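You operate a simulated robot arm through the tools that you are given. There is no shell and no other tool. Be economical: measure what you need, move in short steps, check, and stop when the job is done.

Carry out the task below with a simulated two-armed robot. There is one attempt and no reset: what you move stays moved.

Task
Take the yellow sack clip labelled "No. 3" from the deck of the plain pallet and put it on the top of the roller table. Stack the sealed pot marked "No. 49" from the deck of the plain pallet on top of the sealed pot that says "No. 42". Put the small orange grease pot that says "No. 2" from the top of the roller table on the shelf under the glue bench. Put one of the white air filters from the top of the roller table on the red spacer ring. Take the teal sack clip that says "No. 4" from the top of the small pallet load and leave it on the top of the glue bench. Take the pink test strip on the top of the grey table and put it away on the cone tray. Put the tall clear pot on the top of the wooden bench away on the top of the grey table. Do these in any order. Set down upright: white air filter, tall clear pot.

The check looks at the end state, three seconds after you hand in, the way a careful person would. Anything else that was tipped, shoved, dropped, spilled or broken makes it a failure.

Robot
Two 7-joint arms with vacuum grippers on one trunk, on a base that drives. Base frame: it is fixed to the floor where the robot stands at the start and does not move with it; the origin is under the middle of the robot, x ahead of it, y to its left, z up; the surface under the hand at the start is at about z = 45. Lengths are in cm, angles in degrees, forces in N, time in s.
The left shoulder is at the start at [7, 17.4, 97.9], the right one opposite. With the tool pointing down near the work surface each hand reaches from about 10 to 74 cm from the robot's upright axis, wherever it stands, measured 20 degrees to its own side. Places, roughly: cone tray (60x23 cm) [758, -206, 120]; pink test strip (15x4x6 cm) [680, -480, 80]; red spacer ring [50, -125, 50]; sealed pot [50, -25, 75]; shelf under the glue bench [-150, -80, 30]; small orange grease pot [75, -125, 75]; tall clear pot [725, -675, 100]; teal sack clip [25, -300, 50]; top of the glue bench (34x22 cm) [-142, -100, 82]; top of the grey table [720, -490, 70]; top of the roller table [50, -130, 60]; white air filter [50, -150, 75]; yellow sack clip [50, -25, 50]. Payload 3.5 kg a hand.
Tool frame (each hand has its own): the origin (TCP) lies in the middle of the cups' lips, and z points out of the cups. The gripper has 2 cups of 3.2 cm across, covering 3.2 by 8 cm (tool x, y); the bellows give 1 cm. With the vacuum on, a cup seals on a smooth face that it is pressed against (1 to 4 N); it does not hold porous or soft things. The pull reaches 76 N.
Orientation is told as [roll, pitch, yaw] about the base's x, y, z axes, in that order, counted from this pose: with the cups facing straight down, the tool's x points along the base's -x, its y along +y and its z along -z.

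Tools
- The arms move only by the tool servo_tool. It takes "left_series", "right_series" or both (then of equal length, played together; a hand with none holds still); each is a list of rows, each a list of 7 numbers: the shift along the tool's x, y, z in units of 40 mm (1.0 is 40 mm), then the turn, a rotation vector about the tool's x, y, z in units of 4 degrees (1.0 is 4 degrees), then the vacuum: 1 switches it on, 0 off. In form: [[tx, ty, tz, wx, wy, wz, suction], ...]. A call has 1 to 12 rows; each row shifts and turns the commanded pose from where the row before left it, along the tool's axes as they then stand. A call with a number of a shift or a turn outside -1 to 1 is refused whole. Each row takes 0.2 s and may step no farther than 5 cm and 8.6 degrees from the row before; otherwise, or with a gripper value out of range, the whole call is refused. Where a pose cannot be reached the arm comes as near as it can. A force on the tool above 40 N (or 10 N above the force at the start of the call, whichever is more), or a blocked arm, ends the call early, and 0.2 s more pass. The pull builds up within a second once a cup has sealed. Time passes only in rows, and 0.2 s behind the last, so rows that do not move give it time. It gives the time, the measured TCP pose, the force on the tool (base axes) and the pull of the vacuum at its end, in the units of the frame above (readings bear some noise), with the torque about the TCP (base axes, N m) and any sound that the robot's microphone picked up, and new pictures: "show" is both (left out), scene, wrist or none (wrist: the cameras of the hands that moved).
- Cameras (640 x 400 px; columns grow to the right, rows downward): "scene" is now at [13.11, -2.23, 128.92]; the picture's right is [-0.25, -0.97, -0.00], its down [-0.64, 0.17, -0.75] and it looks along [0.72, -0.19, -0.66] (base axes); focal length 252 px, centre (320, 200). "left" rides on the left gripper at [7.4, -1.9, -11] in its tool frame; the picture's right is [0.25, 0.97, 0.00], its down [-0.77, 0.20, -0.60] and it looks along [-0.58, 0.15, 0.80] (tool axes); focal length 218 px, centre (320, 200). "right" rides on the right gripper at [7.4, 1.9, -11] in its tool frame; the picture's right is [-0.25, 0.97, 0.00], its down [-0.77, -0.20, -0.60] and it looks along [-0.58, -0.15, 0.80] (tool axes); focal length 218 px, centre (320, 200). There is no depth. A picture from a camera that has moved, and an enlarged one, comes with that camera's place and axes in the base frame and with its lens.
- lift_body(by): slides the trunk up (or, below 0, down) by that many cm; the arms and the scene camera ride with it, the base frame stays. It gives what a move gives, with no picture.
- steer(legs): drives the robot by 1 to 6 legs, each [ahead, turn to the left] in cm and degrees, along the robot's own axes; the way and the turn of a leg run together, so that a leg with both is an arc; at most 150 cm and 180 degrees a leg. The arms and the cameras ride along, it lands a little off, and it stops where it bumps. It gives what a move gives, and a new picture of the scene camera.
- turn_head(pan, tilt): turns the head with the scene camera to pan (to the left, within 86 degrees either way) and tilt (down, from -29 to 69), counted from straight ahead of the robot. It gives what a move gives, and a new picture of the scene camera.
- close_up(camera, box): a new picture of the part [left, top, right, bottom] of that camera's present view, enlarged. It takes no simulated time.
- close_job(): hands the job in; it is judged then, once.

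Work in short steps. Places have to be worked out from the pictures, the camera data and where the tool is seen: move nearer, look again, correct. Check each grasp and each placing, and mend what went wrong. You have 207 turns and 260 pictures in all, those below and enlarged ones among them. Switch the vacuum off and draw the arms clear of the work before you hand the job in, unless the task says otherwise; then end with one line.

The tools are called after "Call:" as a command line: name --argument value ..., lists and objects as JSON in quotes. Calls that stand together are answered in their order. servo_tool: Moves the arms, as the interface text tells. Its arguments: {"type":"object","properties":{"left_series":{"type":"array","items":{"type":"array","items":{"type":"number"}}},"right_series":{"type":"array","items":{"type":"array","items":{"type":"number"}}},"show":{"type":"string","enum":["both","scene","wrist","none"]}},"required":[]} The other tools are called the same way: lift_body (by) slides the trunk up or down; steer (legs) drives the base; turn_head (pan, tilt) turns the head that bears the scene camera; close_up (camera, box) takes an enlarged picture of a part of a camera's view; close_job () hands the job in.

At the start:

```text
time: 0.0
left_tool_pos: [52.63, 1.18, 90.71]
left_tcp_rot: [0.1, 0.0, 0.0]
left_force: [0.2, 0.9, -0.1]
left_torque: [-0.02, 0.01, 0.0]
left_pull: 0.1
right_tool_pos: [44.61, -39.34, 97.35]
right_tcp_rot: [0.0, 0.0, 0.0]
right_force: [0.7, 0.3, 0.0]
right_torque: [-0.01, -0.01, 0.01]
right_pull: 0.0
trunk travel left (down, up): [-47.5, 36.5]
robot x, y, heading: [0.23, 0.12, 0.0]
head pan, tilt: [-14.7, 41.6]
```

scene: 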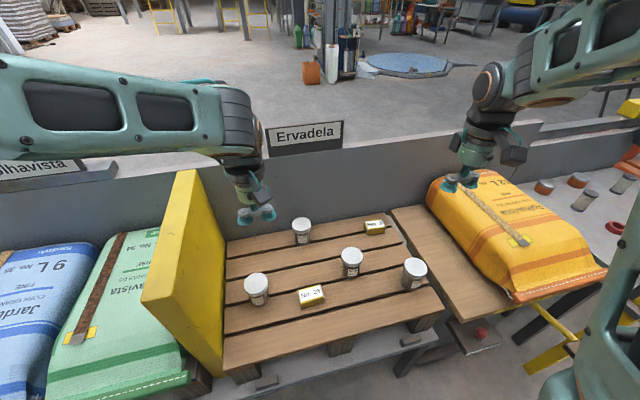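
right: 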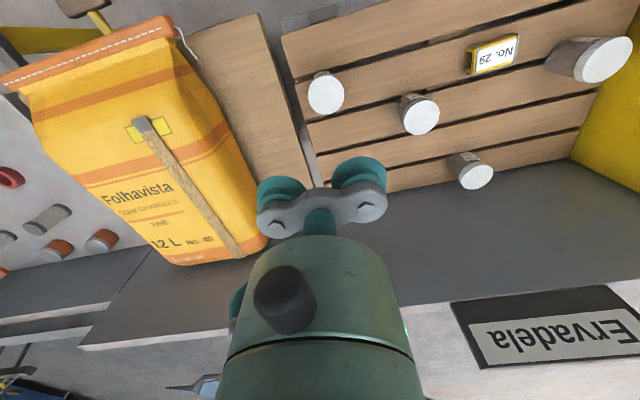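
left: 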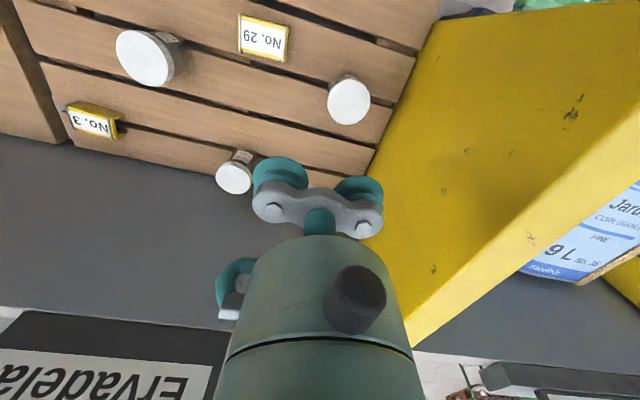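

I see a pallet with four pots and two yellow clips (No. 29 and No. 3). I zoom in to read the pot labels.

Call:
close_up --camera "scene" --box '[220, 200, 440, 337]'

Call:
close_up --camera "scene" --box '[480, 120, 640, 250]'

```text
2.91 times, centred on (330, 268) of scene
camera zoom: at [13.11, -2.23, 128.92], right [-0.25, -0.97, 0.0], down [-0.64, 0.17, -0.75], along [0.72, -0.19, -0.66], focal length 734 px, centre (291, 1)
```

zoom: 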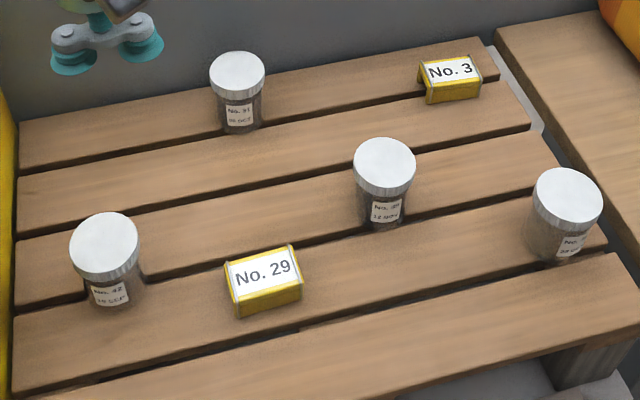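

```text
3.08 times, centred on (560, 185) of scene
camera zoom: at [13.11, -2.23, 128.92], right [-0.25, -0.97, 0.0], down [-0.64, 0.17, -0.75], along [0.72, -0.19, -0.66], focal length 776 px, centre (-418, 246)
```

zoom: 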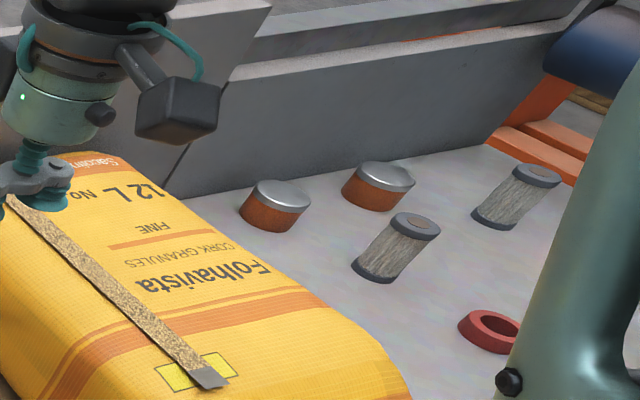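

Call:
close_up --camera "scene" --box '[330, 240, 370, 285]'

Call:
close_up --camera "scene" --box '[395, 252, 435, 297]'

Call:
close_up --camera "scene" --box '[238, 268, 278, 313]'

```text
8.89 times, centred on (350, 262) of scene
camera zoom: at [13.11, -2.23, 128.92], right [-0.25, -0.97, 0.0], down [-0.64, 0.17, -0.75], along [0.72, -0.19, -0.66], focal length 2242 px, centre (53, -356)
```

zoom: 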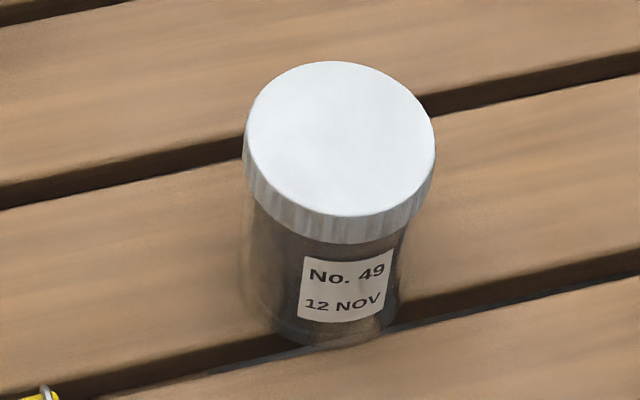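

```text
8.89 times, centred on (415, 274) of scene
camera zoom: at [13.11, -2.23, 128.92], right [-0.25, -0.97, 0.0], down [-0.64, 0.17, -0.75], along [0.72, -0.19, -0.66], focal length 2242 px, centre (-524, -462)
```

zoom: 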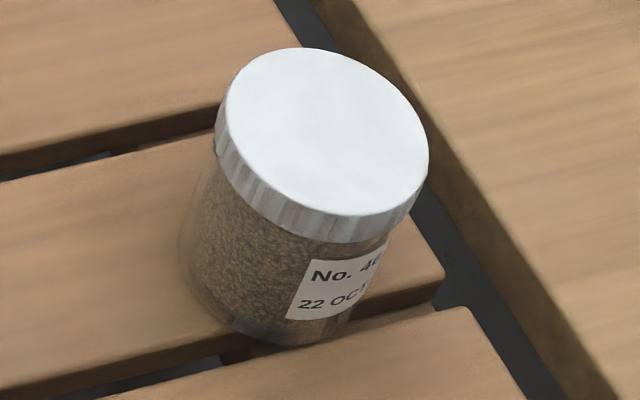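

```text
8.89 times, centred on (258, 290) of scene
camera zoom: at [13.11, -2.23, 128.92], right [-0.25, -0.97, 0.0], down [-0.64, 0.17, -0.75], along [0.72, -0.19, -0.66], focal length 2242 px, centre (871, -604)
```

zoom: 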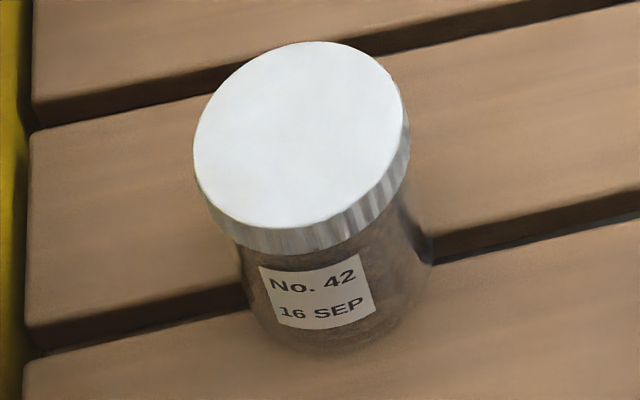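

Triangulating: No. 49's lid is at about (53,-22.3,69), No. 42's lid at (51.2,5.1,69), and clip No. 3 at about (67,-37). I bring the left hand over No. 49 with its +y cup above the lid, and move the right hand out of the way.

Call:
servo_tool --left_series '[[0, -0.925, 0.3, 0, 0, 0, 0], [0, -0.925, 0.3, 0, 0, 0, 0], [0, -0.925, 0.3, 0, 0, 0, 0], [0, -0.925, 0.3, 0, 0, 0, 0], [0, -0.925, 0.3, 0, 0, 0, 0], [0, -0.925, 0.3, 0, 0, 0, 0], [0, -0.925, 0.3, 0, 0, 0, 0]]' --right_series '[[0, -0.5, 0, 0, 0, 0, 0], [0, -0.5, 0, 0, 0, 0, 0], [0, -0.5, 0, 0, 0, 0, 0], [0, -0.5, 0, 0, 0, 0, 0], [0, -0.5, 0, 0, 0, 0, 0], [0, -0.5, 0, 0, 0, 0, 0], [0, -0.5, 0, 0, 0, 0, 0]]'

```text
time: 1.6
left_tool_pos: [48.88, -16.13, 82.21]
left_tcp_rot: [0.1, 0.0, -0.1]
left_force: [-0.1, -1.1, -0.8]
left_torque: [0.01, -0.01, 0.01]
left_pull: 0.1
left hand out of reach, approached as far as the arm can: row 4, 5, 6, 7
right_tool_pos: [44.57, -53.56, 97.17]
right_tcp_rot: [0.2, 0.0, -0.1]
right_force: [-0.2, 0.0, 0.3]
right_torque: [0.02, 0.0, 0.0]
right_pull: 0.2
trunk travel left (down, up): [-47.5, 36.5]
robot x, y, heading: [-0.17, 0.25, -0.3]
head pan, tilt: [-14.7, 41.6]
camera scene: at [13.17, -2.42, 128.91], right [-0.25, -0.97, 0.0], down [-0.64, 0.17, -0.75], along [0.72, -0.19, -0.66], focal length 252 px, centre (320, 200)
camera right: at [37.16, -51.84, 108.23], right [0.25, 0.97, 0.0], down [0.77, -0.2, 0.6], along [0.58, -0.15, -0.8], focal length 218 px, centre (320, 200)
camera left: at [41.62, -18.02, 93.18], right [-0.25, 0.97, 0.0], down [0.77, 0.2, 0.61], along [0.59, 0.15, -0.8], focal length 218 px, centre (320, 200)
```

scene: 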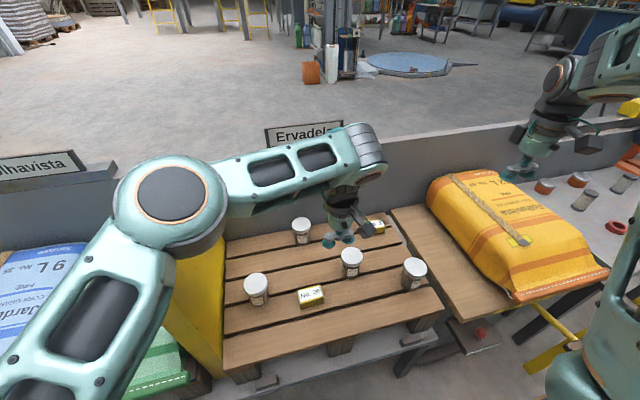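
right: 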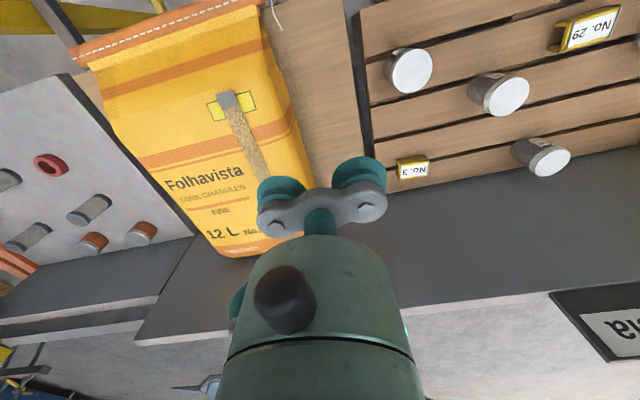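
left: 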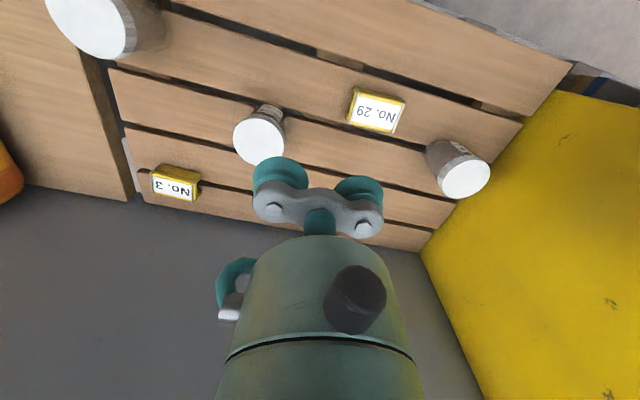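

The left arm can't reach that far right, so I swap: the left hand retracts and the right hand comes over No. 49, now estimated at (53,-22.7).

Call:
servo_tool --left_series '[[0.3, 0.9, -0.5, 0, 0, 0, 0], [0.3, 0.9, -0.5, 0, 0, 0, 0], [0.3, 0.9, -0.5, 0, 0, 0, 0], [0.3, 0.9, -0.5, 0, 0, 0, 0], [0.3, 0.9, -0.5, 0, 0, 0, 0], [0.3, 0.9, -0.5, 0, 0, 0, 0], [0.3, 0.9, -0.5, 0, 0, 0, 0], [0.3, 0.9, -0.5, 0, 0, 0, 0], [0.3, 0.9, -0.5, 0, 0, 0, 0]]' --right_series '[[0, 0, 0, 0, 0, 0, 0], [-0.2625, 0.89, 0.5, 0, 0, 0, 0], [-0.2625, 0.89, 0.5, 0, 0, 0, 0], [-0.2625, 0.89, 0.5, 0, 0, 0, 0], [-0.2625, 0.89, 0.5, 0, 0, 0, 0], [-0.2625, 0.89, 0.5, 0, 0, 0, 0], [-0.2625, 0.89, 0.5, 0, 0, 0, 0], [-0.2625, 0.89, 0.5, 0, 0, 0, 0], [-0.2625, 0.89, 0.5, 0, 0, 0, 0]]'

```text
time: 3.6
left_tool_pos: [37.98, 16.25, 100.22]
left_tcp_rot: [-0.2, -0.1, 0.1]
left_force: [-0.2, -0.4, -0.1]
left_torque: [-0.02, -0.01, 0.02]
left_pull: 0.1
right_tool_pos: [52.89, -24.57, 81.35]
right_tcp_rot: [-0.1, -0.1, -0.1]
right_force: [-0.1, -0.1, -0.3]
right_torque: [-0.04, 0.01, -0.01]
right_pull: 0.1
trunk travel left (down, up): [-47.5, 36.5]
robot x, y, heading: [-0.06, 0.09, 0.3]
head pan, tilt: [-14.7, 41.6]
camera scene: at [13.04, -2.02, 128.93], right [-0.25, -0.97, 0.0], down [-0.64, 0.17, -0.75], along [0.72, -0.19, -0.66], focal length 252 px, centre (320, 200)
camera right: at [45.49, -22.74, 92.49], right [0.25, 0.97, 0.0], down [0.77, -0.2, 0.61], along [0.59, -0.15, -0.8], focal length 218 px, centre (320, 200)
camera left: at [30.8, 14.38, 111.23], right [-0.25, 0.97, 0.0], down [0.77, 0.2, 0.6], along [0.58, 0.15, -0.8], focal length 218 px, centre (320, 200)
```

scene: 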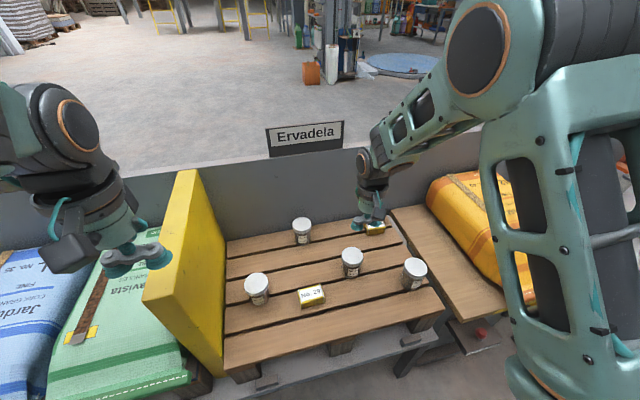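
right: 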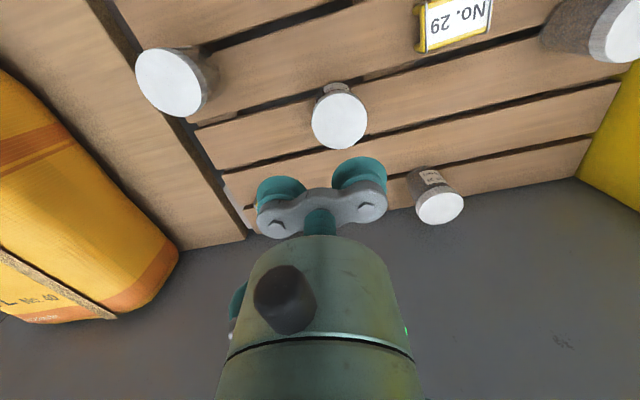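
left: 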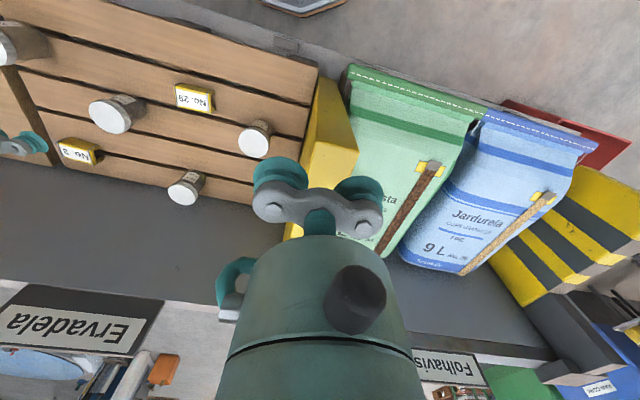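

The right hand is at (52.9,-24.6,81.4), so its +y cup is directly above the lid (y ≈ -22.3). I descend 10 cm and check.

Call:
servo_tool --right_series '[[0, 0, 0.9, 0, 0, 0, 0], [0, 0, 0.9, 0, 0, 0, 0], [0, 0, 0.7, 0, 0, 0, 0]]' --show "wrist"

```text
time: 4.4
left_tool_pos: [38.06, 15.91, 100.23]
left_tcp_rot: [0.0, 0.1, 0.0]
left_force: [0.7, -0.2, 0.2]
left_torque: [-0.02, 0.0, 0.03]
left_pull: 0.0
right_tool_pos: [53.15, -24.56, 71.22]
right_tcp_rot: [-0.1, 0.0, 0.0]
right_force: [0.2, -0.1, -0.4]
right_torque: [-0.01, -0.01, -0.02]
right_pull: 0.1
trunk travel left (down, up): [-47.5, 36.5]
robot x, y, heading: [0.28, -0.08, 0.1]
head pan, tilt: [-14.7, 41.6]
camera right: at [45.69, -22.79, 82.34], right [0.25, 0.97, 0.0], down [0.77, -0.2, 0.6], along [0.58, -0.15, -0.8], focal length 218 px, centre (320, 200)
```

right: 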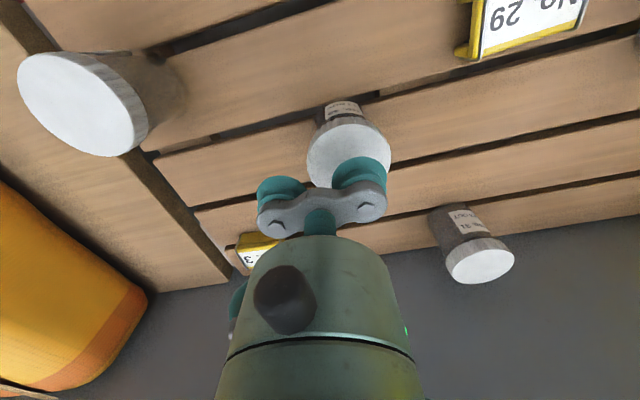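

The cup is over the lid, whose top I put at z≈67.4. I descend slowly with the vacuum on.

Call:
servo_tool --right_series '[[0, 0, 0.45, 0, 0, 0, 1], [0, 0, 0.2, 0, 0, 0, 1], [0, 0, 0.15, 0, 0, 0, 1], [0, 0, 0.15, 0, 0, 0, 1], [0, 0, 0, 0, 0, 0, 1], [0, 0, 0, 0, 0, 0, 1]]' --show "wrist"

```text
time: 5.8
left_tool_pos: [37.92, 16.07, 100.39]
left_tcp_rot: [0.1, -0.1, 0.1]
left_force: [-0.9, 0.5, 0.1]
left_torque: [0.03, -0.03, 0.03]
left_pull: 0.1
right_tool_pos: [53.15, -24.81, 67.59]
right_tcp_rot: [-0.1, -0.3, -0.1]
right_force: [1.6, -3.8, 21.7]
right_torque: [1.03, -0.06, -0.05]
right_pull: 38.2
trunk travel left (down, up): [-47.5, 36.5]
robot x, y, heading: [-0.19, -0.17, -0.3]
head pan, tilt: [-14.7, 41.6]
camera right: at [45.66, -23.0, 78.73], right [0.25, 0.97, 0.0], down [0.77, -0.2, 0.61], along [0.59, -0.15, -0.79], focal length 218 px, centre (320, 200)
```

right: 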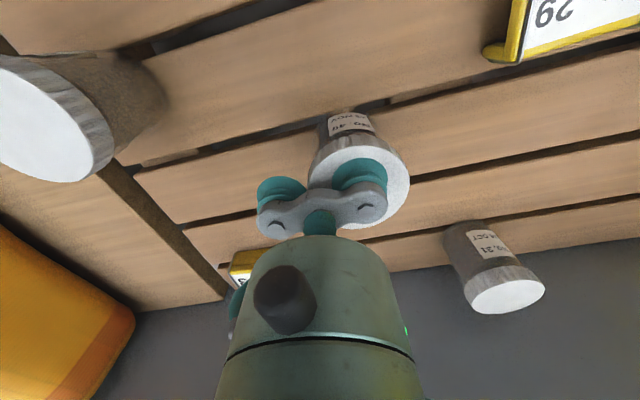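

Sealed on one cup (pull 38 N). I lift the pot straight up.

Call:
servo_tool --right_series '[[0, 0, -0.4, 0, 0, 0, 1], [0, 0, -0.7, 0, 0, 0, 1], [0, 0, -0.9, 0, 0, 0, 1], [0, 0, -0.9, 0, 0, 0, 1], [0, 0, -0.9, 0, 0, 0, 1]]'

```text
time: 7.0
left_tool_pos: [38.09, 15.92, 100.22]
left_tcp_rot: [0.0, 0.0, 0.0]
left_force: [0.0, -0.4, -0.6]
left_torque: [0.05, 0.02, 0.0]
left_pull: 0.1
right_tool_pos: [53.07, -25.12, 82.98]
right_tcp_rot: [0.0, -0.2, 0.1]
right_force: [-0.1, 0.4, 0.0]
right_torque: [0.68, -0.01, -0.05]
right_pull: 38.0
trunk travel left (down, up): [-47.5, 36.5]
robot x, y, heading: [0.11, 0.04, -0.1]
head pan, tilt: [-14.7, 41.6]
camera scene: at [13.01, -2.22, 128.93], right [-0.25, -0.97, 0.0], down [-0.64, 0.17, -0.75], along [0.72, -0.19, -0.66], focal length 252 px, centre (320, 200)
camera right: at [45.59, -23.18, 94.06], right [0.25, 0.97, 0.0], down [0.77, -0.2, 0.61], along [0.59, -0.15, -0.8], focal length 218 px, centre (320, 200)
```

scene: 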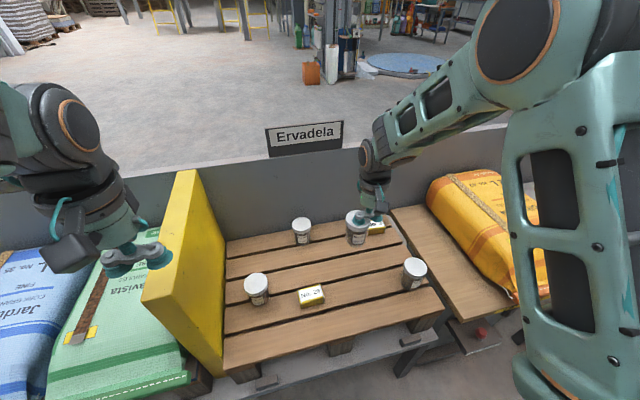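
right: 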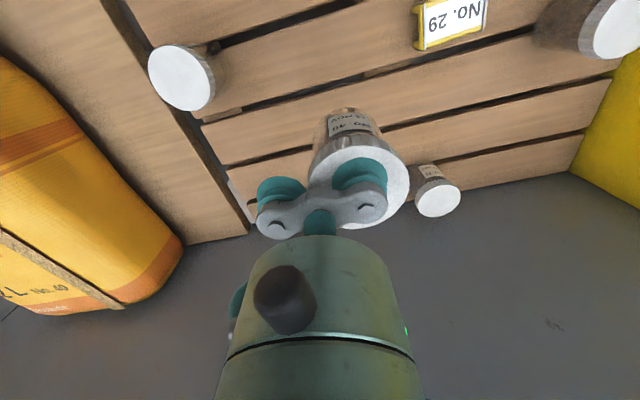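

The pot is held. I carry it toward No. 42, stopping short to refine the target, and move the left hand further aside.

Call:
servo_tool --left_series '[[0, 0.7, -0.2, 0, 0, 0, 0], [0, 0.7, -0.2, 0, 0, 0, 0], [0, 0.7, -0.2, 0, 0, 0, 0], [0, 0.7, -0.2, 0, 0, 0, 0], [0, 0.7, 0, 0, 0, 0, 0], [0, 0, 0, 0, 0, 0, 0], [0, 0, 0, 0, 0, 0, 0]]' --right_series '[[0.08, 0.8, -0.2, 0, 0, 0, 1], [0.08, 0.8, -0.2, 0, 0, 0, 1], [0.08, 0.8, -0.2, 0, 0, 0, 1], [0.08, 0.8, -0.2, 0, 0, 0, 1], [0.08, 0.8, 0, 0, 0, 0, 1], [0.08, 0.8, 0, 0, 0, 0, 1], [0.08, 0.8, 0, 0, 0, 0, 1]]'

```text
time: 8.6
left_tool_pos: [38.24, 30.45, 103.21]
left_tcp_rot: [-0.1, 0.0, 0.0]
left_force: [-1.1, 0.3, -0.3]
left_torque: [-0.03, 0.01, 0.0]
left_pull: 0.1
right_tool_pos: [50.8, -2.6, 86.07]
right_tcp_rot: [-0.2, -0.1, 0.0]
right_force: [-0.1, 0.4, -2.0]
right_torque: [0.69, 0.02, -0.03]
right_pull: 37.7
trunk travel left (down, up): [-47.5, 36.5]
robot x, y, heading: [-0.08, -0.28, 0.0]
head pan, tilt: [-14.7, 41.6]
camera scene: at [13.13, -2.08, 128.92], right [-0.25, -0.97, 0.0], down [-0.64, 0.17, -0.75], along [0.72, -0.19, -0.66], focal length 252 px, centre (320, 200)
camera right: at [43.37, -0.71, 97.1], right [0.25, 0.97, 0.0], down [0.77, -0.2, 0.6], along [0.59, -0.15, -0.8], focal length 218 px, centre (320, 200)
camera left: at [31.03, 28.58, 114.21], right [-0.25, 0.97, 0.0], down [0.77, 0.2, 0.6], along [0.58, 0.15, -0.8], focal length 218 px, centre (320, 200)
```

scene: 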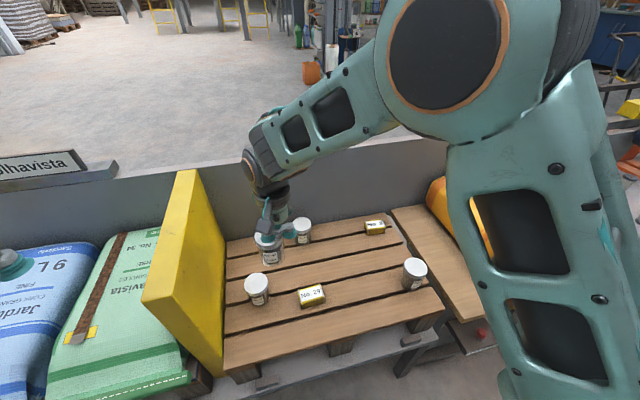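
right: 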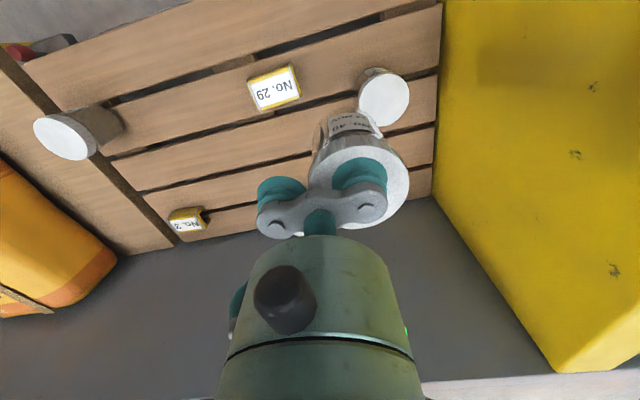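
left: 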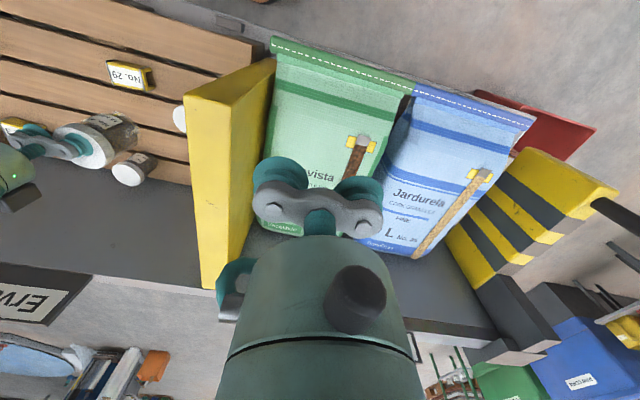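

No. 42's lid is refined to (51.6,5.35,68). I align the held pot above it and check from the scene camera before lowering.

Call:
servo_tool --right_series '[[-0.05, 0.7, 0, 0, 0, 0, 1], [-0.05, 0.71, 0, 0, 0, 0, 1], [0, 0, 0.6, 0, 0, 0, 1], [0, 0, 0.7, 0, 0, 0, 1], [0, 0, 0, 0, 0, 0, 1]]'

Call:
close_up --camera "scene" --box '[220, 220, 300, 320]'

```text
time: 9.8
left_tool_pos: [38.16, 30.28, 103.3]
left_tcp_rot: [0.1, 0.1, 0.1]
left_force: [-0.7, 0.9, -0.4]
left_torque: [0.0, -0.02, -0.02]
left_pull: 0.1
right_tool_pos: [51.3, 3.13, 80.84]
right_tcp_rot: [0.4, 0.0, -0.4]
right_force: [0.3, 0.0, -1.0]
right_torque: [0.67, -0.03, -0.07]
right_pull: 38.0
trunk travel left (down, up): [-47.5, 36.5]
robot x, y, heading: [-0.23, -0.27, 0.0]
head pan, tilt: [-14.7, 41.6]
camera scene: at [13.05, -2.24, 128.93], right [-0.25, -0.97, 0.0], down [-0.64, 0.17, -0.75], along [0.72, -0.19, -0.66], focal length 252 px, centre (320, 200)
camera right: at [43.95, 4.89, 91.93], right [0.26, 0.97, 0.01], down [0.77, -0.21, 0.6], along [0.58, -0.15, -0.8], focal length 218 px, centre (320, 200)
```

scene: 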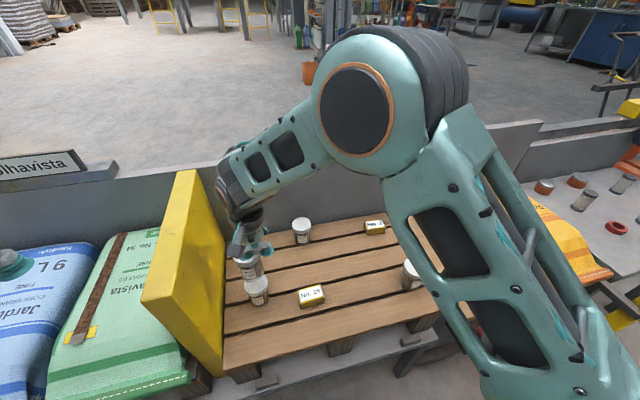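
right: 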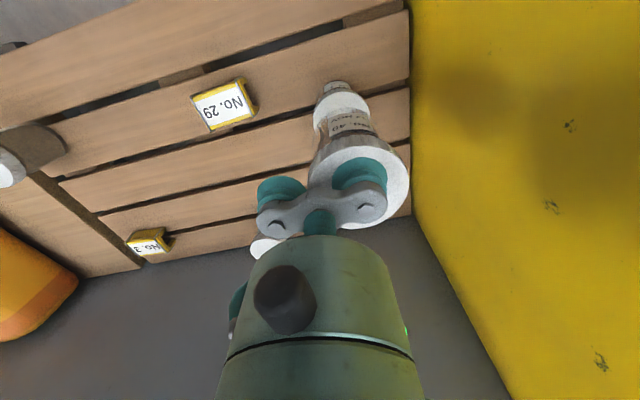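

```text
4.00 times, centred on (260, 270) of scene
camera zoom: at [13.05, -2.24, 128.93], right [-0.25, -0.97, 0.0], down [-0.64, 0.17, -0.75], along [0.72, -0.19, -0.66], focal length 1009 px, centre (560, -80)
```

zoom: 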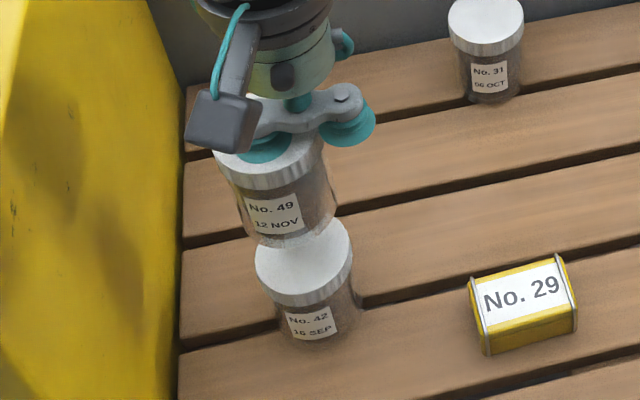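

Alignment is good to within 2–3 mm. I lower in small steps until there is contact.

Call:
servo_tool --right_series '[[0, 0.03, 0.5, 0, 0, 0, 1], [0, 0, 0.25, 0, 0, 0, 1], [0, 0, 0.08, 0, 0, 0, 1], [0, 0, 0.08, 0, 0, 0, 1]]' --show "none"

Call:
close_up --camera "scene" --box '[220, 220, 300, 320]'

```text
time: 10.8
left_tool_pos: [38.25, 30.42, 103.36]
left_tcp_rot: [0.0, 0.1, 0.1]
left_force: [-0.3, 0.0, 0.5]
left_torque: [0.01, -0.03, -0.02]
left_pull: 0.0
right_tool_pos: [51.22, 3.26, 77.18]
right_tcp_rot: [0.2, 0.0, -0.2]
right_force: [-0.1, 1.3, -1.0]
right_torque: [0.67, -0.04, -0.03]
right_pull: 37.5
trunk travel left (down, up): [-47.5, 36.5]
robot x, y, heading: [0.14, -0.32, 0.1]
head pan, tilt: [-14.7, 41.6]
```

```text
4.00 times, centred on (260, 270) of scene
camera zoom: at [13.1, -2.2, 128.92], right [-0.25, -0.97, 0.0], down [-0.64, 0.17, -0.75], along [0.72, -0.19, -0.66], focal length 1009 px, centre (560, -80)
```

zoom: 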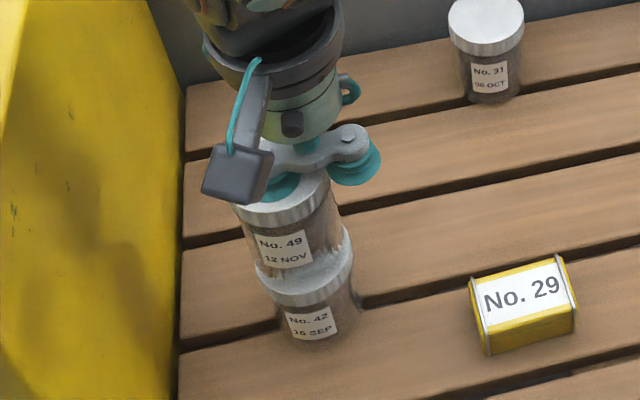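

The gap is nearly closed and the alignment looks centred. I continue down in 2 mm steps.

Call:
servo_tool --right_series '[[0, 0, 0.06, 0, 0, 0, 1], [0, 0, 0.06, 0, 0, 0, 1], [0, 0, 0, 0, 0, 0, 1]]' --show "none"

```text
time: 11.6
left_tool_pos: [38.26, 30.34, 103.29]
left_tcp_rot: [0.0, 0.0, 0.1]
left_force: [-0.5, 0.1, 0.2]
left_torque: [0.03, 0.0, -0.02]
left_pull: 0.1
right_tool_pos: [51.31, 3.25, 76.6]
right_tcp_rot: [0.0, 0.0, 0.0]
right_force: [0.1, 0.2, -1.3]
right_torque: [0.7, 0.03, -0.04]
right_pull: 37.7
trunk travel left (down, up): [-47.5, 36.5]
robot x, y, heading: [-0.01, 0.17, -0.3]
head pan, tilt: [-14.7, 41.6]
```

Call:
servo_tool --right_series '[[0, 0, 0.06, 0, 0, 0, 1], [0, 0, 0.06, 0, 0, 0, 1], [0, 0, 0, 0, 0, 0, 1]]' --show "none"

Call:
close_up --camera "scene" --box '[230, 240, 290, 310]'

```text
time: 12.4
left_tool_pos: [38.28, 30.36, 103.27]
left_tcp_rot: [0.1, 0.0, 0.0]
left_force: [0.1, 0.9, -0.7]
left_torque: [-0.01, 0.04, 0.03]
left_pull: 0.0
right_tool_pos: [51.03, 3.25, 76.12]
right_tcp_rot: [0.0, -0.1, -0.1]
right_force: [0.9, 0.7, -1.4]
right_torque: [0.66, -0.08, -0.06]
right_pull: 38.3
trunk travel left (down, up): [-47.5, 36.5]
robot x, y, heading: [-0.16, -0.14, 0.2]
head pan, tilt: [-14.7, 41.6]
```

```text
5.71 times, centred on (260, 275) of scene
camera zoom: at [13.1, -2.21, 128.92], right [-0.25, -0.97, 0.0], down [-0.64, 0.17, -0.75], along [0.72, -0.19, -0.66], focal length 1441 px, centre (663, -229)
```

zoom: 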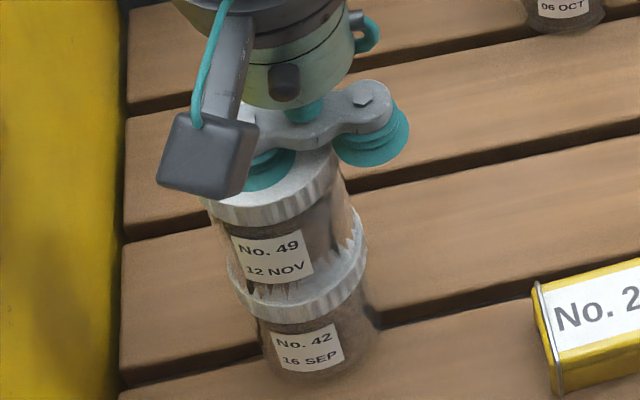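

Still no contact force; I keep going down in small steps.

Call:
servo_tool --right_series '[[0, 0, 0.06, 0, 0, 0, 1], [0, 0, 0.06, 0, 0, 0, 1], [0, 0, 0, 0, 0, 0, 1]]' --show "none"

```text
time: 13.2
left_tool_pos: [37.99, 30.39, 103.42]
left_tcp_rot: [0.0, -0.1, 0.0]
left_force: [-0.7, 1.3, -0.5]
left_torque: [-0.01, 0.01, 0.03]
left_pull: 0.0
right_tool_pos: [51.06, 3.4, 75.93]
right_tcp_rot: [0.0, -0.2, -0.1]
right_force: [0.6, -1.0, 24.8]
right_torque: [1.01, -0.08, -0.04]
right_pull: 38.0
trunk travel left (down, up): [-47.5, 36.5]
robot x, y, heading: [-0.31, 0.05, -0.3]
head pan, tilt: [-14.7, 41.6]
```

Contact at z≈75.9 (25 N). I switch the vacuum off, wait, then lift away.

Call:
servo_tool --right_series '[[0, 0, -0.03, 0, 0, 0, 0], [0, 0, 0, 0, 0, 0, 0], [0, 0, 0, 0, 0, 0, 0], [0, 0, 0, 0, 0, 0, 0], [0, 0, -0.1, 0, 0, 0, 0], [0, 0, -0.3, 0, 0, 0, 0], [0, 0, -0.8, 0, 0, 0, 0], [0, 0, -0.8, 0, 0, 0, 0], [0, 0, -0.8, 0, 0, 0, 0]]' --show "scene"

Call:
close_up --camera "scene" --box '[230, 230, 290, 310]'

```text
time: 15.2
left_tool_pos: [38.12, 30.33, 103.3]
left_tcp_rot: [0.0, 0.0, 0.0]
left_force: [0.3, 0.2, 0.2]
left_torque: [-0.02, 0.0, 0.03]
left_pull: 0.0
right_tool_pos: [51.28, 3.3, 87.13]
right_tcp_rot: [0.1, -0.1, -0.1]
right_force: [-0.5, 0.0, 0.3]
right_torque: [0.02, 0.0, 0.01]
right_pull: 0.1
trunk travel left (down, up): [-47.5, 36.5]
robot x, y, heading: [0.45, 0.17, -0.1]
head pan, tilt: [-14.7, 41.6]
camera scene: at [13.01, -2.23, 128.93], right [-0.25, -0.97, 0.0], down [-0.64, 0.17, -0.75], along [0.72, -0.19, -0.66], focal length 252 px, centre (320, 200)
```

scene: 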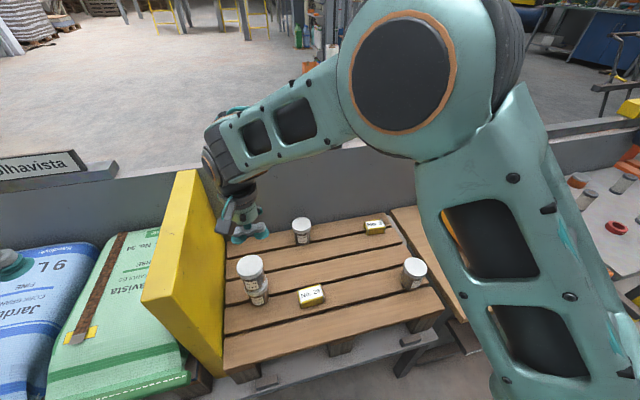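

```text
5.00 times, centred on (260, 270) of scene
camera zoom: at [13.01, -2.23, 128.93], right [-0.25, -0.97, 0.0], down [-0.64, 0.17, -0.75], along [0.72, -0.19, -0.66], focal length 1261 px, centre (620, -150)
```

zoom: 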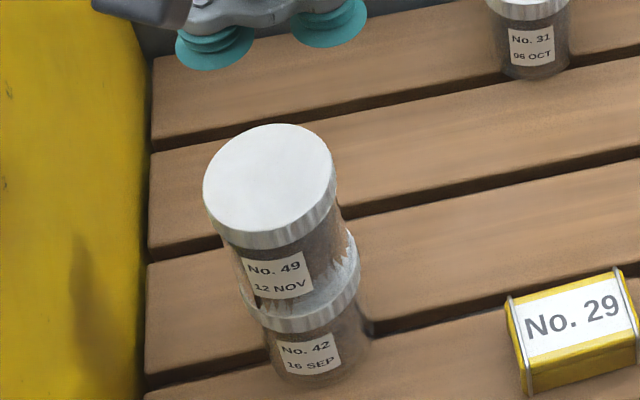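

Pot stack is good. Next is clip No. 3 at about (67.1,-36.5): I bring the right hand over that area.

Call:
servo_tool --right_series '[[0, -1, 0, 0, 0, 0, 0], [0, -1, 0, 0, 0, 0, 0], [0, -1, 0, 0, 0, 0, 0], [-0.3, -1, 0, 0, 0, 0, 0], [-0.4, -1, 0, 0, 0, 0, 0], [-0.4, -1, 0.2, 0, 0, 0, 0], [-0.4, -1, 0.2, 0, 0, 0, 0], [-0.4, -1, 0.2, 0, 0, 0, 0], [-0.4, -1, 0.2, 0, 0, 0, 0], [-0.4, -0.9, 0.2, 0, 0, 0, 0]]'

```text
time: 17.4
left_tool_pos: [38.24, 30.21, 103.33]
left_tcp_rot: [0.1, 0.0, 0.0]
left_force: [0.1, -0.4, 0.2]
left_torque: [0.0, 0.01, 0.0]
left_pull: 0.2
right_tool_pos: [61.87, -36.4, 82.57]
right_tcp_rot: [0.0, 0.0, -0.1]
right_force: [0.4, 0.8, -0.4]
right_torque: [0.07, -0.01, -0.03]
right_pull: 0.1
trunk travel left (down, up): [-47.5, 36.5]
robot x, y, heading: [0.14, -0.06, 0.1]
head pan, tilt: [-14.7, 41.6]
camera scene: at [13.18, -2.34, 128.91], right [-0.25, -0.97, 0.0], down [-0.64, 0.17, -0.75], along [0.72, -0.19, -0.66], focal length 252 px, centre (320, 200)
camera right: at [54.55, -34.6, 93.75], right [0.25, 0.97, 0.0], down [0.77, -0.2, 0.6], along [0.58, -0.15, -0.8], focal length 218 px, centre (320, 200)
```

scene: 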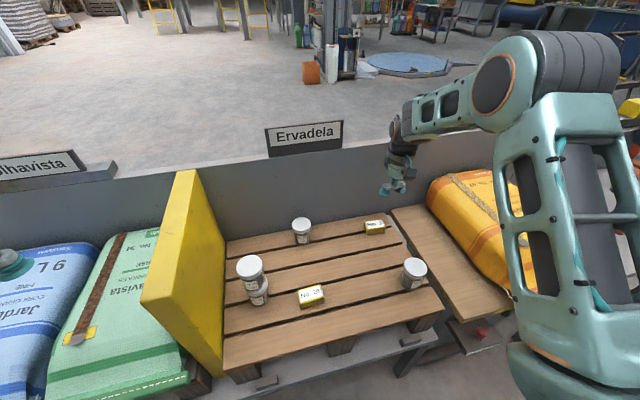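
right: 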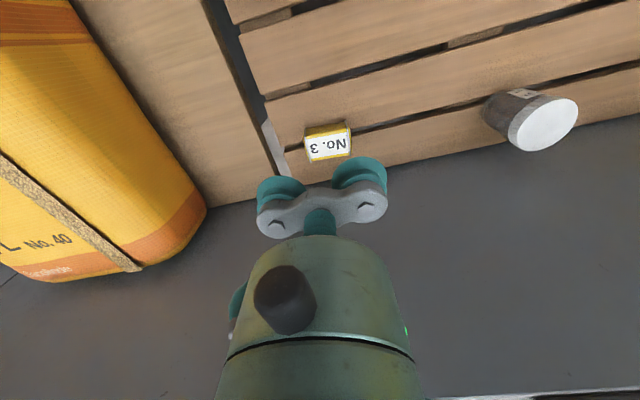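

The clip centre is at about (67.5,-36.7). I place the -y cup over it and descend to about 4 cm above.

Call:
servo_tool --right_series '[[-0.7, 0.25, 0, 0, 0, 0, 0], [-0.7, 0.25, 0.4, 0, 0, 0, 0], [0, 0, 0.9, 0, 0, 0, 0], [0, 0, 0.9, 0, 0, 0, 0], [0, 0, 0.9, 0, 0, 0, 0], [0, 0, 0.5, 0, 0, 0, 0]]'

```text
time: 18.8
left_tool_pos: [38.29, 30.41, 103.16]
left_tcp_rot: [0.0, 0.0, 0.0]
left_force: [-0.2, 0.6, 0.1]
left_torque: [-0.02, -0.03, 0.03]
left_pull: 0.1
right_tool_pos: [67.67, -34.4, 68.64]
right_tcp_rot: [-0.1, 0.1, -0.1]
right_force: [0.6, -0.1, -0.1]
right_torque: [0.01, -0.03, 0.0]
right_pull: 0.1
trunk travel left (down, up): [-47.5, 36.5]
robot x, y, heading: [0.23, -0.07, 0.1]
head pan, tilt: [-14.7, 41.6]
camera scene: at [13.13, -2.22, 128.92], right [-0.25, -0.97, 0.0], down [-0.64, 0.17, -0.75], along [0.72, -0.19, -0.66], focal length 252 px, centre (320, 200)
camera right: at [60.24, -32.5, 79.62], right [0.25, 0.97, 0.0], down [0.77, -0.2, 0.6], along [0.58, -0.15, -0.8], focal length 218 px, centre (320, 200)
```

scene: 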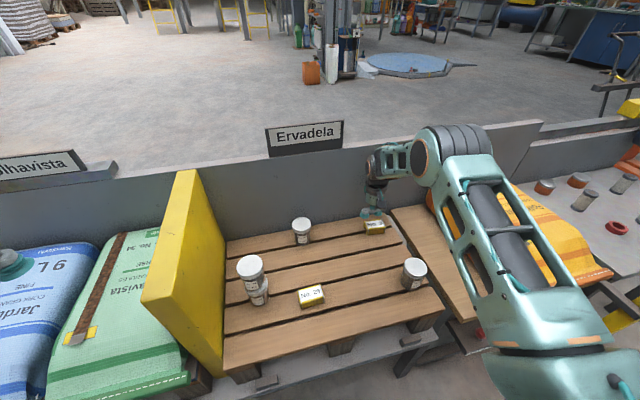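
right: 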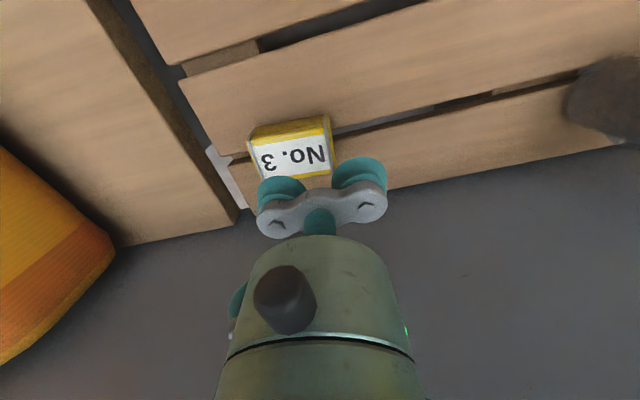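

The cup is aligned with the label centre. I descend with vacuum on.

Call:
servo_tool --right_series '[[-0.06, 0, 0.6, 0, 0, 0, 1], [0, 0, 0.4, 0, 0, 0, 1], [0, 0, 0.15, 0, 0, 0, 1], [0, 0, 0.15, 0, 0, 0, 1], [0, 0, 0, 0, 0, 0, 1], [0, 0, 0, 0, 0, 0, 1]]' --show "wrist"

```text
time: 20.2
left_tool_pos: [38.28, 30.4, 103.27]
left_tcp_rot: [-0.1, 0.0, -0.1]
left_force: [-0.2, -0.4, -0.1]
left_torque: [0.03, -0.01, -0.01]
left_pull: 0.1
right_tool_pos: [67.79, -34.29, 63.42]
right_tcp_rot: [0.1, 0.0, 0.0]
right_force: [0.6, 0.3, 0.3]
right_torque: [-0.03, -0.03, 0.03]
right_pull: 0.1
trunk travel left (down, up): [-47.5, 36.5]
robot x, y, heading: [-0.26, 0.09, 0.1]
head pan, tilt: [-14.7, 41.6]
camera right: at [60.4, -32.46, 74.5], right [0.25, 0.97, 0.0], down [0.77, -0.2, 0.6], along [0.58, -0.15, -0.8], focal length 218 px, centre (320, 200)
```

right: 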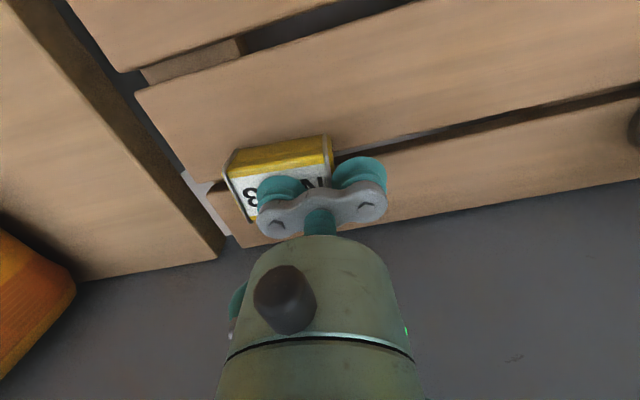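

No contact yet; I continue down gently.

Call:
servo_tool --right_series '[[0, 0, 0.15, 0, 0, 0, 1], [0, 0, 0.15, 0, 0, 0, 1], [0, 0, 0.1, 0, 0, 0, 1], [0, 0, 0, 0, 0, 0, 1], [0, 0, 0, 0, 0, 0, 1]]' --show "none"

```text
time: 21.4
left_tool_pos: [38.03, 30.48, 103.41]
left_tcp_rot: [-0.1, -0.2, 0.0]
left_force: [0.1, -0.2, 0.2]
left_torque: [0.05, 0.01, 0.0]
left_pull: 0.0
right_tool_pos: [67.82, -34.17, 62.24]
right_tcp_rot: [-0.2, -0.4, -0.2]
right_force: [5.3, -5.0, 29.1]
right_torque: [-0.82, 0.07, 0.07]
right_pull: 38.0
trunk travel left (down, up): [-47.5, 36.5]
robot x, y, heading: [0.24, -0.08, -0.0]
head pan, tilt: [-14.7, 41.6]
```

Sealed on the clip (38 N). I lift and pull it back toward the robot.

Call:
servo_tool --right_series '[[0, 0, -0.4, 0, 0, 0, 1], [0, 0, -0.8, 0, 0, 0, 1], [0, 0, -1, 0, 0, 0, 1], [0, 0, -1, 0, 0, 0, 1], [0.3, 0, -1, 0, 0, 0, 1], [0.5, 0, -1, 0, 0, 0, 1], [0.7, 0, -0.9, 0, 0, 0, 1], [0.9, 0, -0.5, 0, 0, 0, 1], [1, 0, 0, 0, 0, 0, 1], [1, 0, 0, 0, 0, 0, 1], [1, 0, 0, 0, 0, 0, 1], [1, 0, 0, 0, 0, 0, 1]]'

```text
time: 24.0
left_tool_pos: [38.17, 30.29, 103.29]
left_tcp_rot: [0.0, 0.0, 0.1]
left_force: [-0.5, 0.4, 0.1]
left_torque: [-0.02, 0.03, 0.03]
left_pull: 0.1
right_tool_pos: [42.02, -34.37, 88.04]
right_tcp_rot: [0.0, -0.1, 0.0]
right_force: [0.1, -0.4, -0.3]
right_torque: [-0.6, 0.01, -0.01]
right_pull: 38.5
trunk travel left (down, up): [-47.5, 36.5]
robot x, y, heading: [0.14, 0.16, 0.1]
head pan, tilt: [-14.7, 41.6]
camera scene: at [12.96, -2.18, 128.94], right [-0.25, -0.97, 0.0], down [-0.64, 0.17, -0.75], along [0.72, -0.19, -0.66], focal length 252 px, centre (320, 200)
camera right: at [34.52, -32.55, 99.15], right [0.25, 0.97, 0.0], down [0.77, -0.2, 0.61], along [0.59, -0.15, -0.8], focal length 218 px, centre (320, 200)
```

scene: 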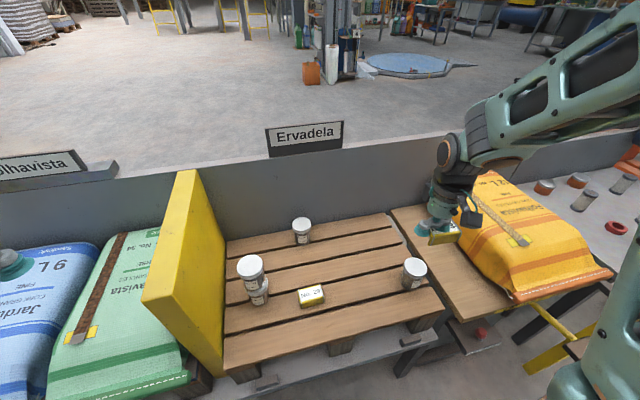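
right: 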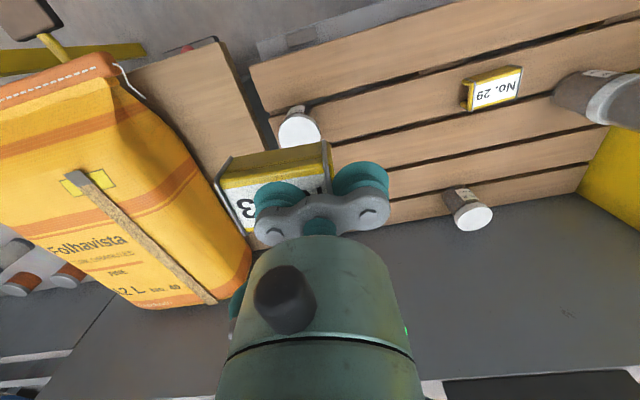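

The clip is held. I look to the right to plan the drive to the roller table.

Call:
turn_head --pan -70 --tilt 35

Call:
turn_head --pan -86 --tilt 10

```text
time: 25.2
left_tool_pos: [38.31, 30.4, 103.33]
left_tcp_rot: [0.0, 0.0, 0.0]
left_force: [-0.2, 0.0, 0.7]
left_torque: [0.04, 0.01, 0.0]
left_pull: 0.0
right_tool_pos: [42.12, -34.42, 87.98]
right_tcp_rot: [0.0, -0.1, 0.0]
right_force: [-0.1, -0.2, -1.2]
right_torque: [-0.6, 0.01, 0.03]
right_pull: 37.9
trunk travel left (down, up): [-47.5, 36.5]
robot x, y, heading: [-0.01, 0.04, 0.0]
head pan, tilt: [-70.0, 35.0]
camera scene: at [8.0, -8.34, 129.91], right [-0.94, -0.34, 0.0], down [-0.2, 0.54, -0.82], along [0.28, -0.77, -0.57], focal length 252 px, centre (320, 200)
```

scene: 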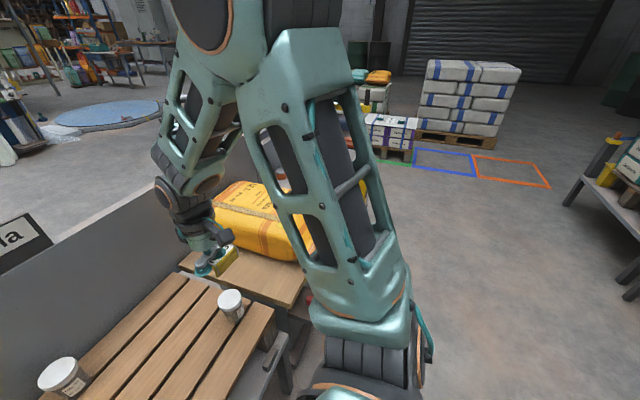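

```text
time: 26.1
left_tool_pos: [38.29, 30.3, 103.28]
left_tcp_rot: [0.0, 0.0, 0.0]
left_force: [-0.2, -0.4, 0.3]
left_torque: [0.0, 0.01, -0.01]
left_pull: 0.0
right_tool_pos: [42.09, -34.39, 87.96]
right_tcp_rot: [0.0, -0.1, 0.1]
right_force: [-0.9, 0.7, 0.5]
right_torque: [-0.59, 0.02, 0.01]
right_pull: 37.8
trunk travel left (down, up): [-47.5, 36.5]
robot x, y, heading: [-0.04, -0.02, 0.1]
head pan, tilt: [-85.9, 10.0]
camera scene: at [5.65, -9.34, 133.92], right [-1.0, -0.07, 0.0], down [-0.01, 0.17, -0.98], along [0.07, -0.98, -0.17], focal length 252 px, centre (320, 200)
```

scene: 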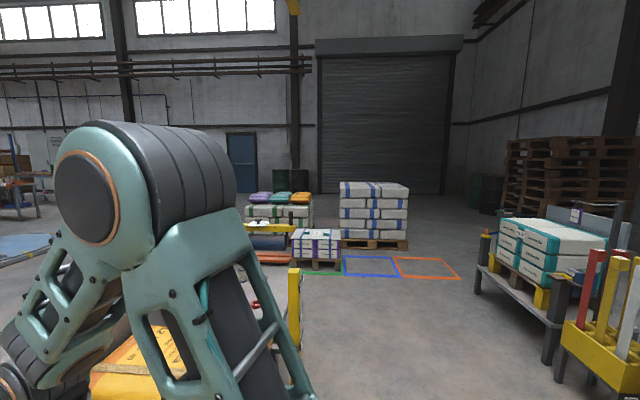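

The corridor along -y is free. I raise the hand a little, back off, then drive along the line to stand in front of the roller table.

Call:
servo_tool --right_series '[[0.8, 0, -0.6, 0, 0, 0, 1], [0.8, 0, -0.6, 0, 0, 0, 1], [0.4, 0, -0.6, 0, 0, 0, 1]]' --show "none"

Call:
turn_head --pan 0 --tilt 40

Call:
steer --legs '[[-22, 0], [0, -90], [120, 0], [0, 90]]'

```text
time: 26.9
left_tool_pos: [38.18, 30.32, 103.24]
left_tcp_rot: [0.0, 0.0, 0.0]
left_force: [0.0, 0.2, -0.4]
left_torque: [0.01, 0.0, -0.01]
left_pull: 0.0
right_tool_pos: [34.23, -34.3, 95.48]
right_tcp_rot: [0.3, -0.2, 0.0]
right_force: [0.1, -0.3, -0.2]
right_torque: [-0.63, 0.0, -0.03]
right_pull: 37.6
trunk travel left (down, up): [-47.5, 36.5]
robot x, y, heading: [0.21, -0.41, -0.1]
head pan, tilt: [-85.9, 10.0]
```

```text
time: 28.5
left_tool_pos: [38.29, 30.35, 103.3]
left_tcp_rot: [0.0, 0.0, 0.0]
left_force: [0.1, 1.2, 0.6]
left_torque: [-0.02, -0.01, -0.01]
left_pull: 0.0
right_tool_pos: [34.36, -34.26, 95.44]
right_tcp_rot: [0.0, 0.1, -0.1]
right_force: [0.0, 0.9, -0.4]
right_torque: [-0.63, 0.0, -0.02]
right_pull: 37.1
trunk travel left (down, up): [-47.5, 36.5]
robot x, y, heading: [-0.02, -0.36, -0.3]
head pan, tilt: [0.0, 40.0]
camera scene: at [13.48, -0.07, 129.16], right [0.0, -1.0, 0.0], down [-0.64, 0.0, -0.77], along [0.77, 0.0, -0.64], focal length 252 px, centre (320, 200)
```

scene: 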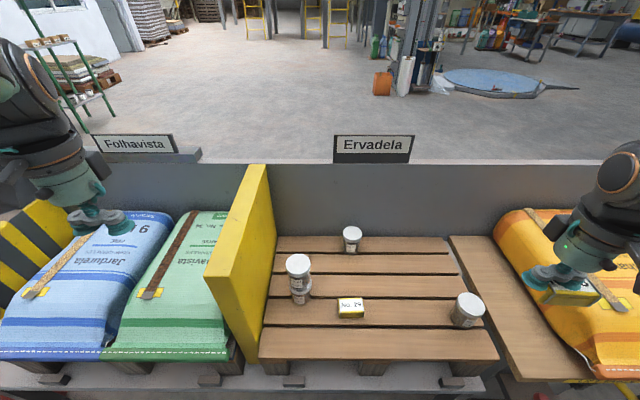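

```text
time: 43.7
left_tool_pos: [15.94, -87.46, 103.32]
left_tcp_rot: [0.1, 0.0, 3.8]
left_force: [-0.5, -0.1, -0.3]
left_torque: [-0.01, -0.03, 0.0]
left_pull: 0.1
right_tool_pos: [16.41, -152.22, 95.51]
right_tcp_rot: [0.2, 0.0, 3.7]
right_force: [-0.7, 0.4, -0.4]
right_torque: [-0.61, -0.01, 0.01]
right_pull: 37.2
trunk travel left (down, up): [-47.5, 36.5]
robot x, y, heading: [-20.42, -120.8, 3.9]
head pan, tilt: [0.0, 40.0]
camera scene: at [-6.79, -119.49, 129.15], right [0.07, -1.0, 0.0], down [-0.64, -0.04, -0.77], along [0.76, 0.05, -0.64], focal length 252 px, centre (320, 200)
```

scene: 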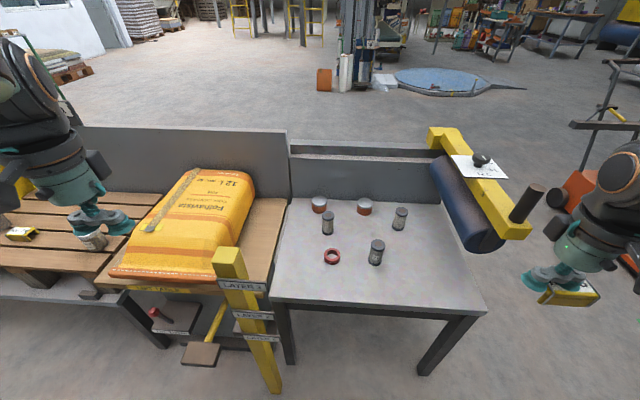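

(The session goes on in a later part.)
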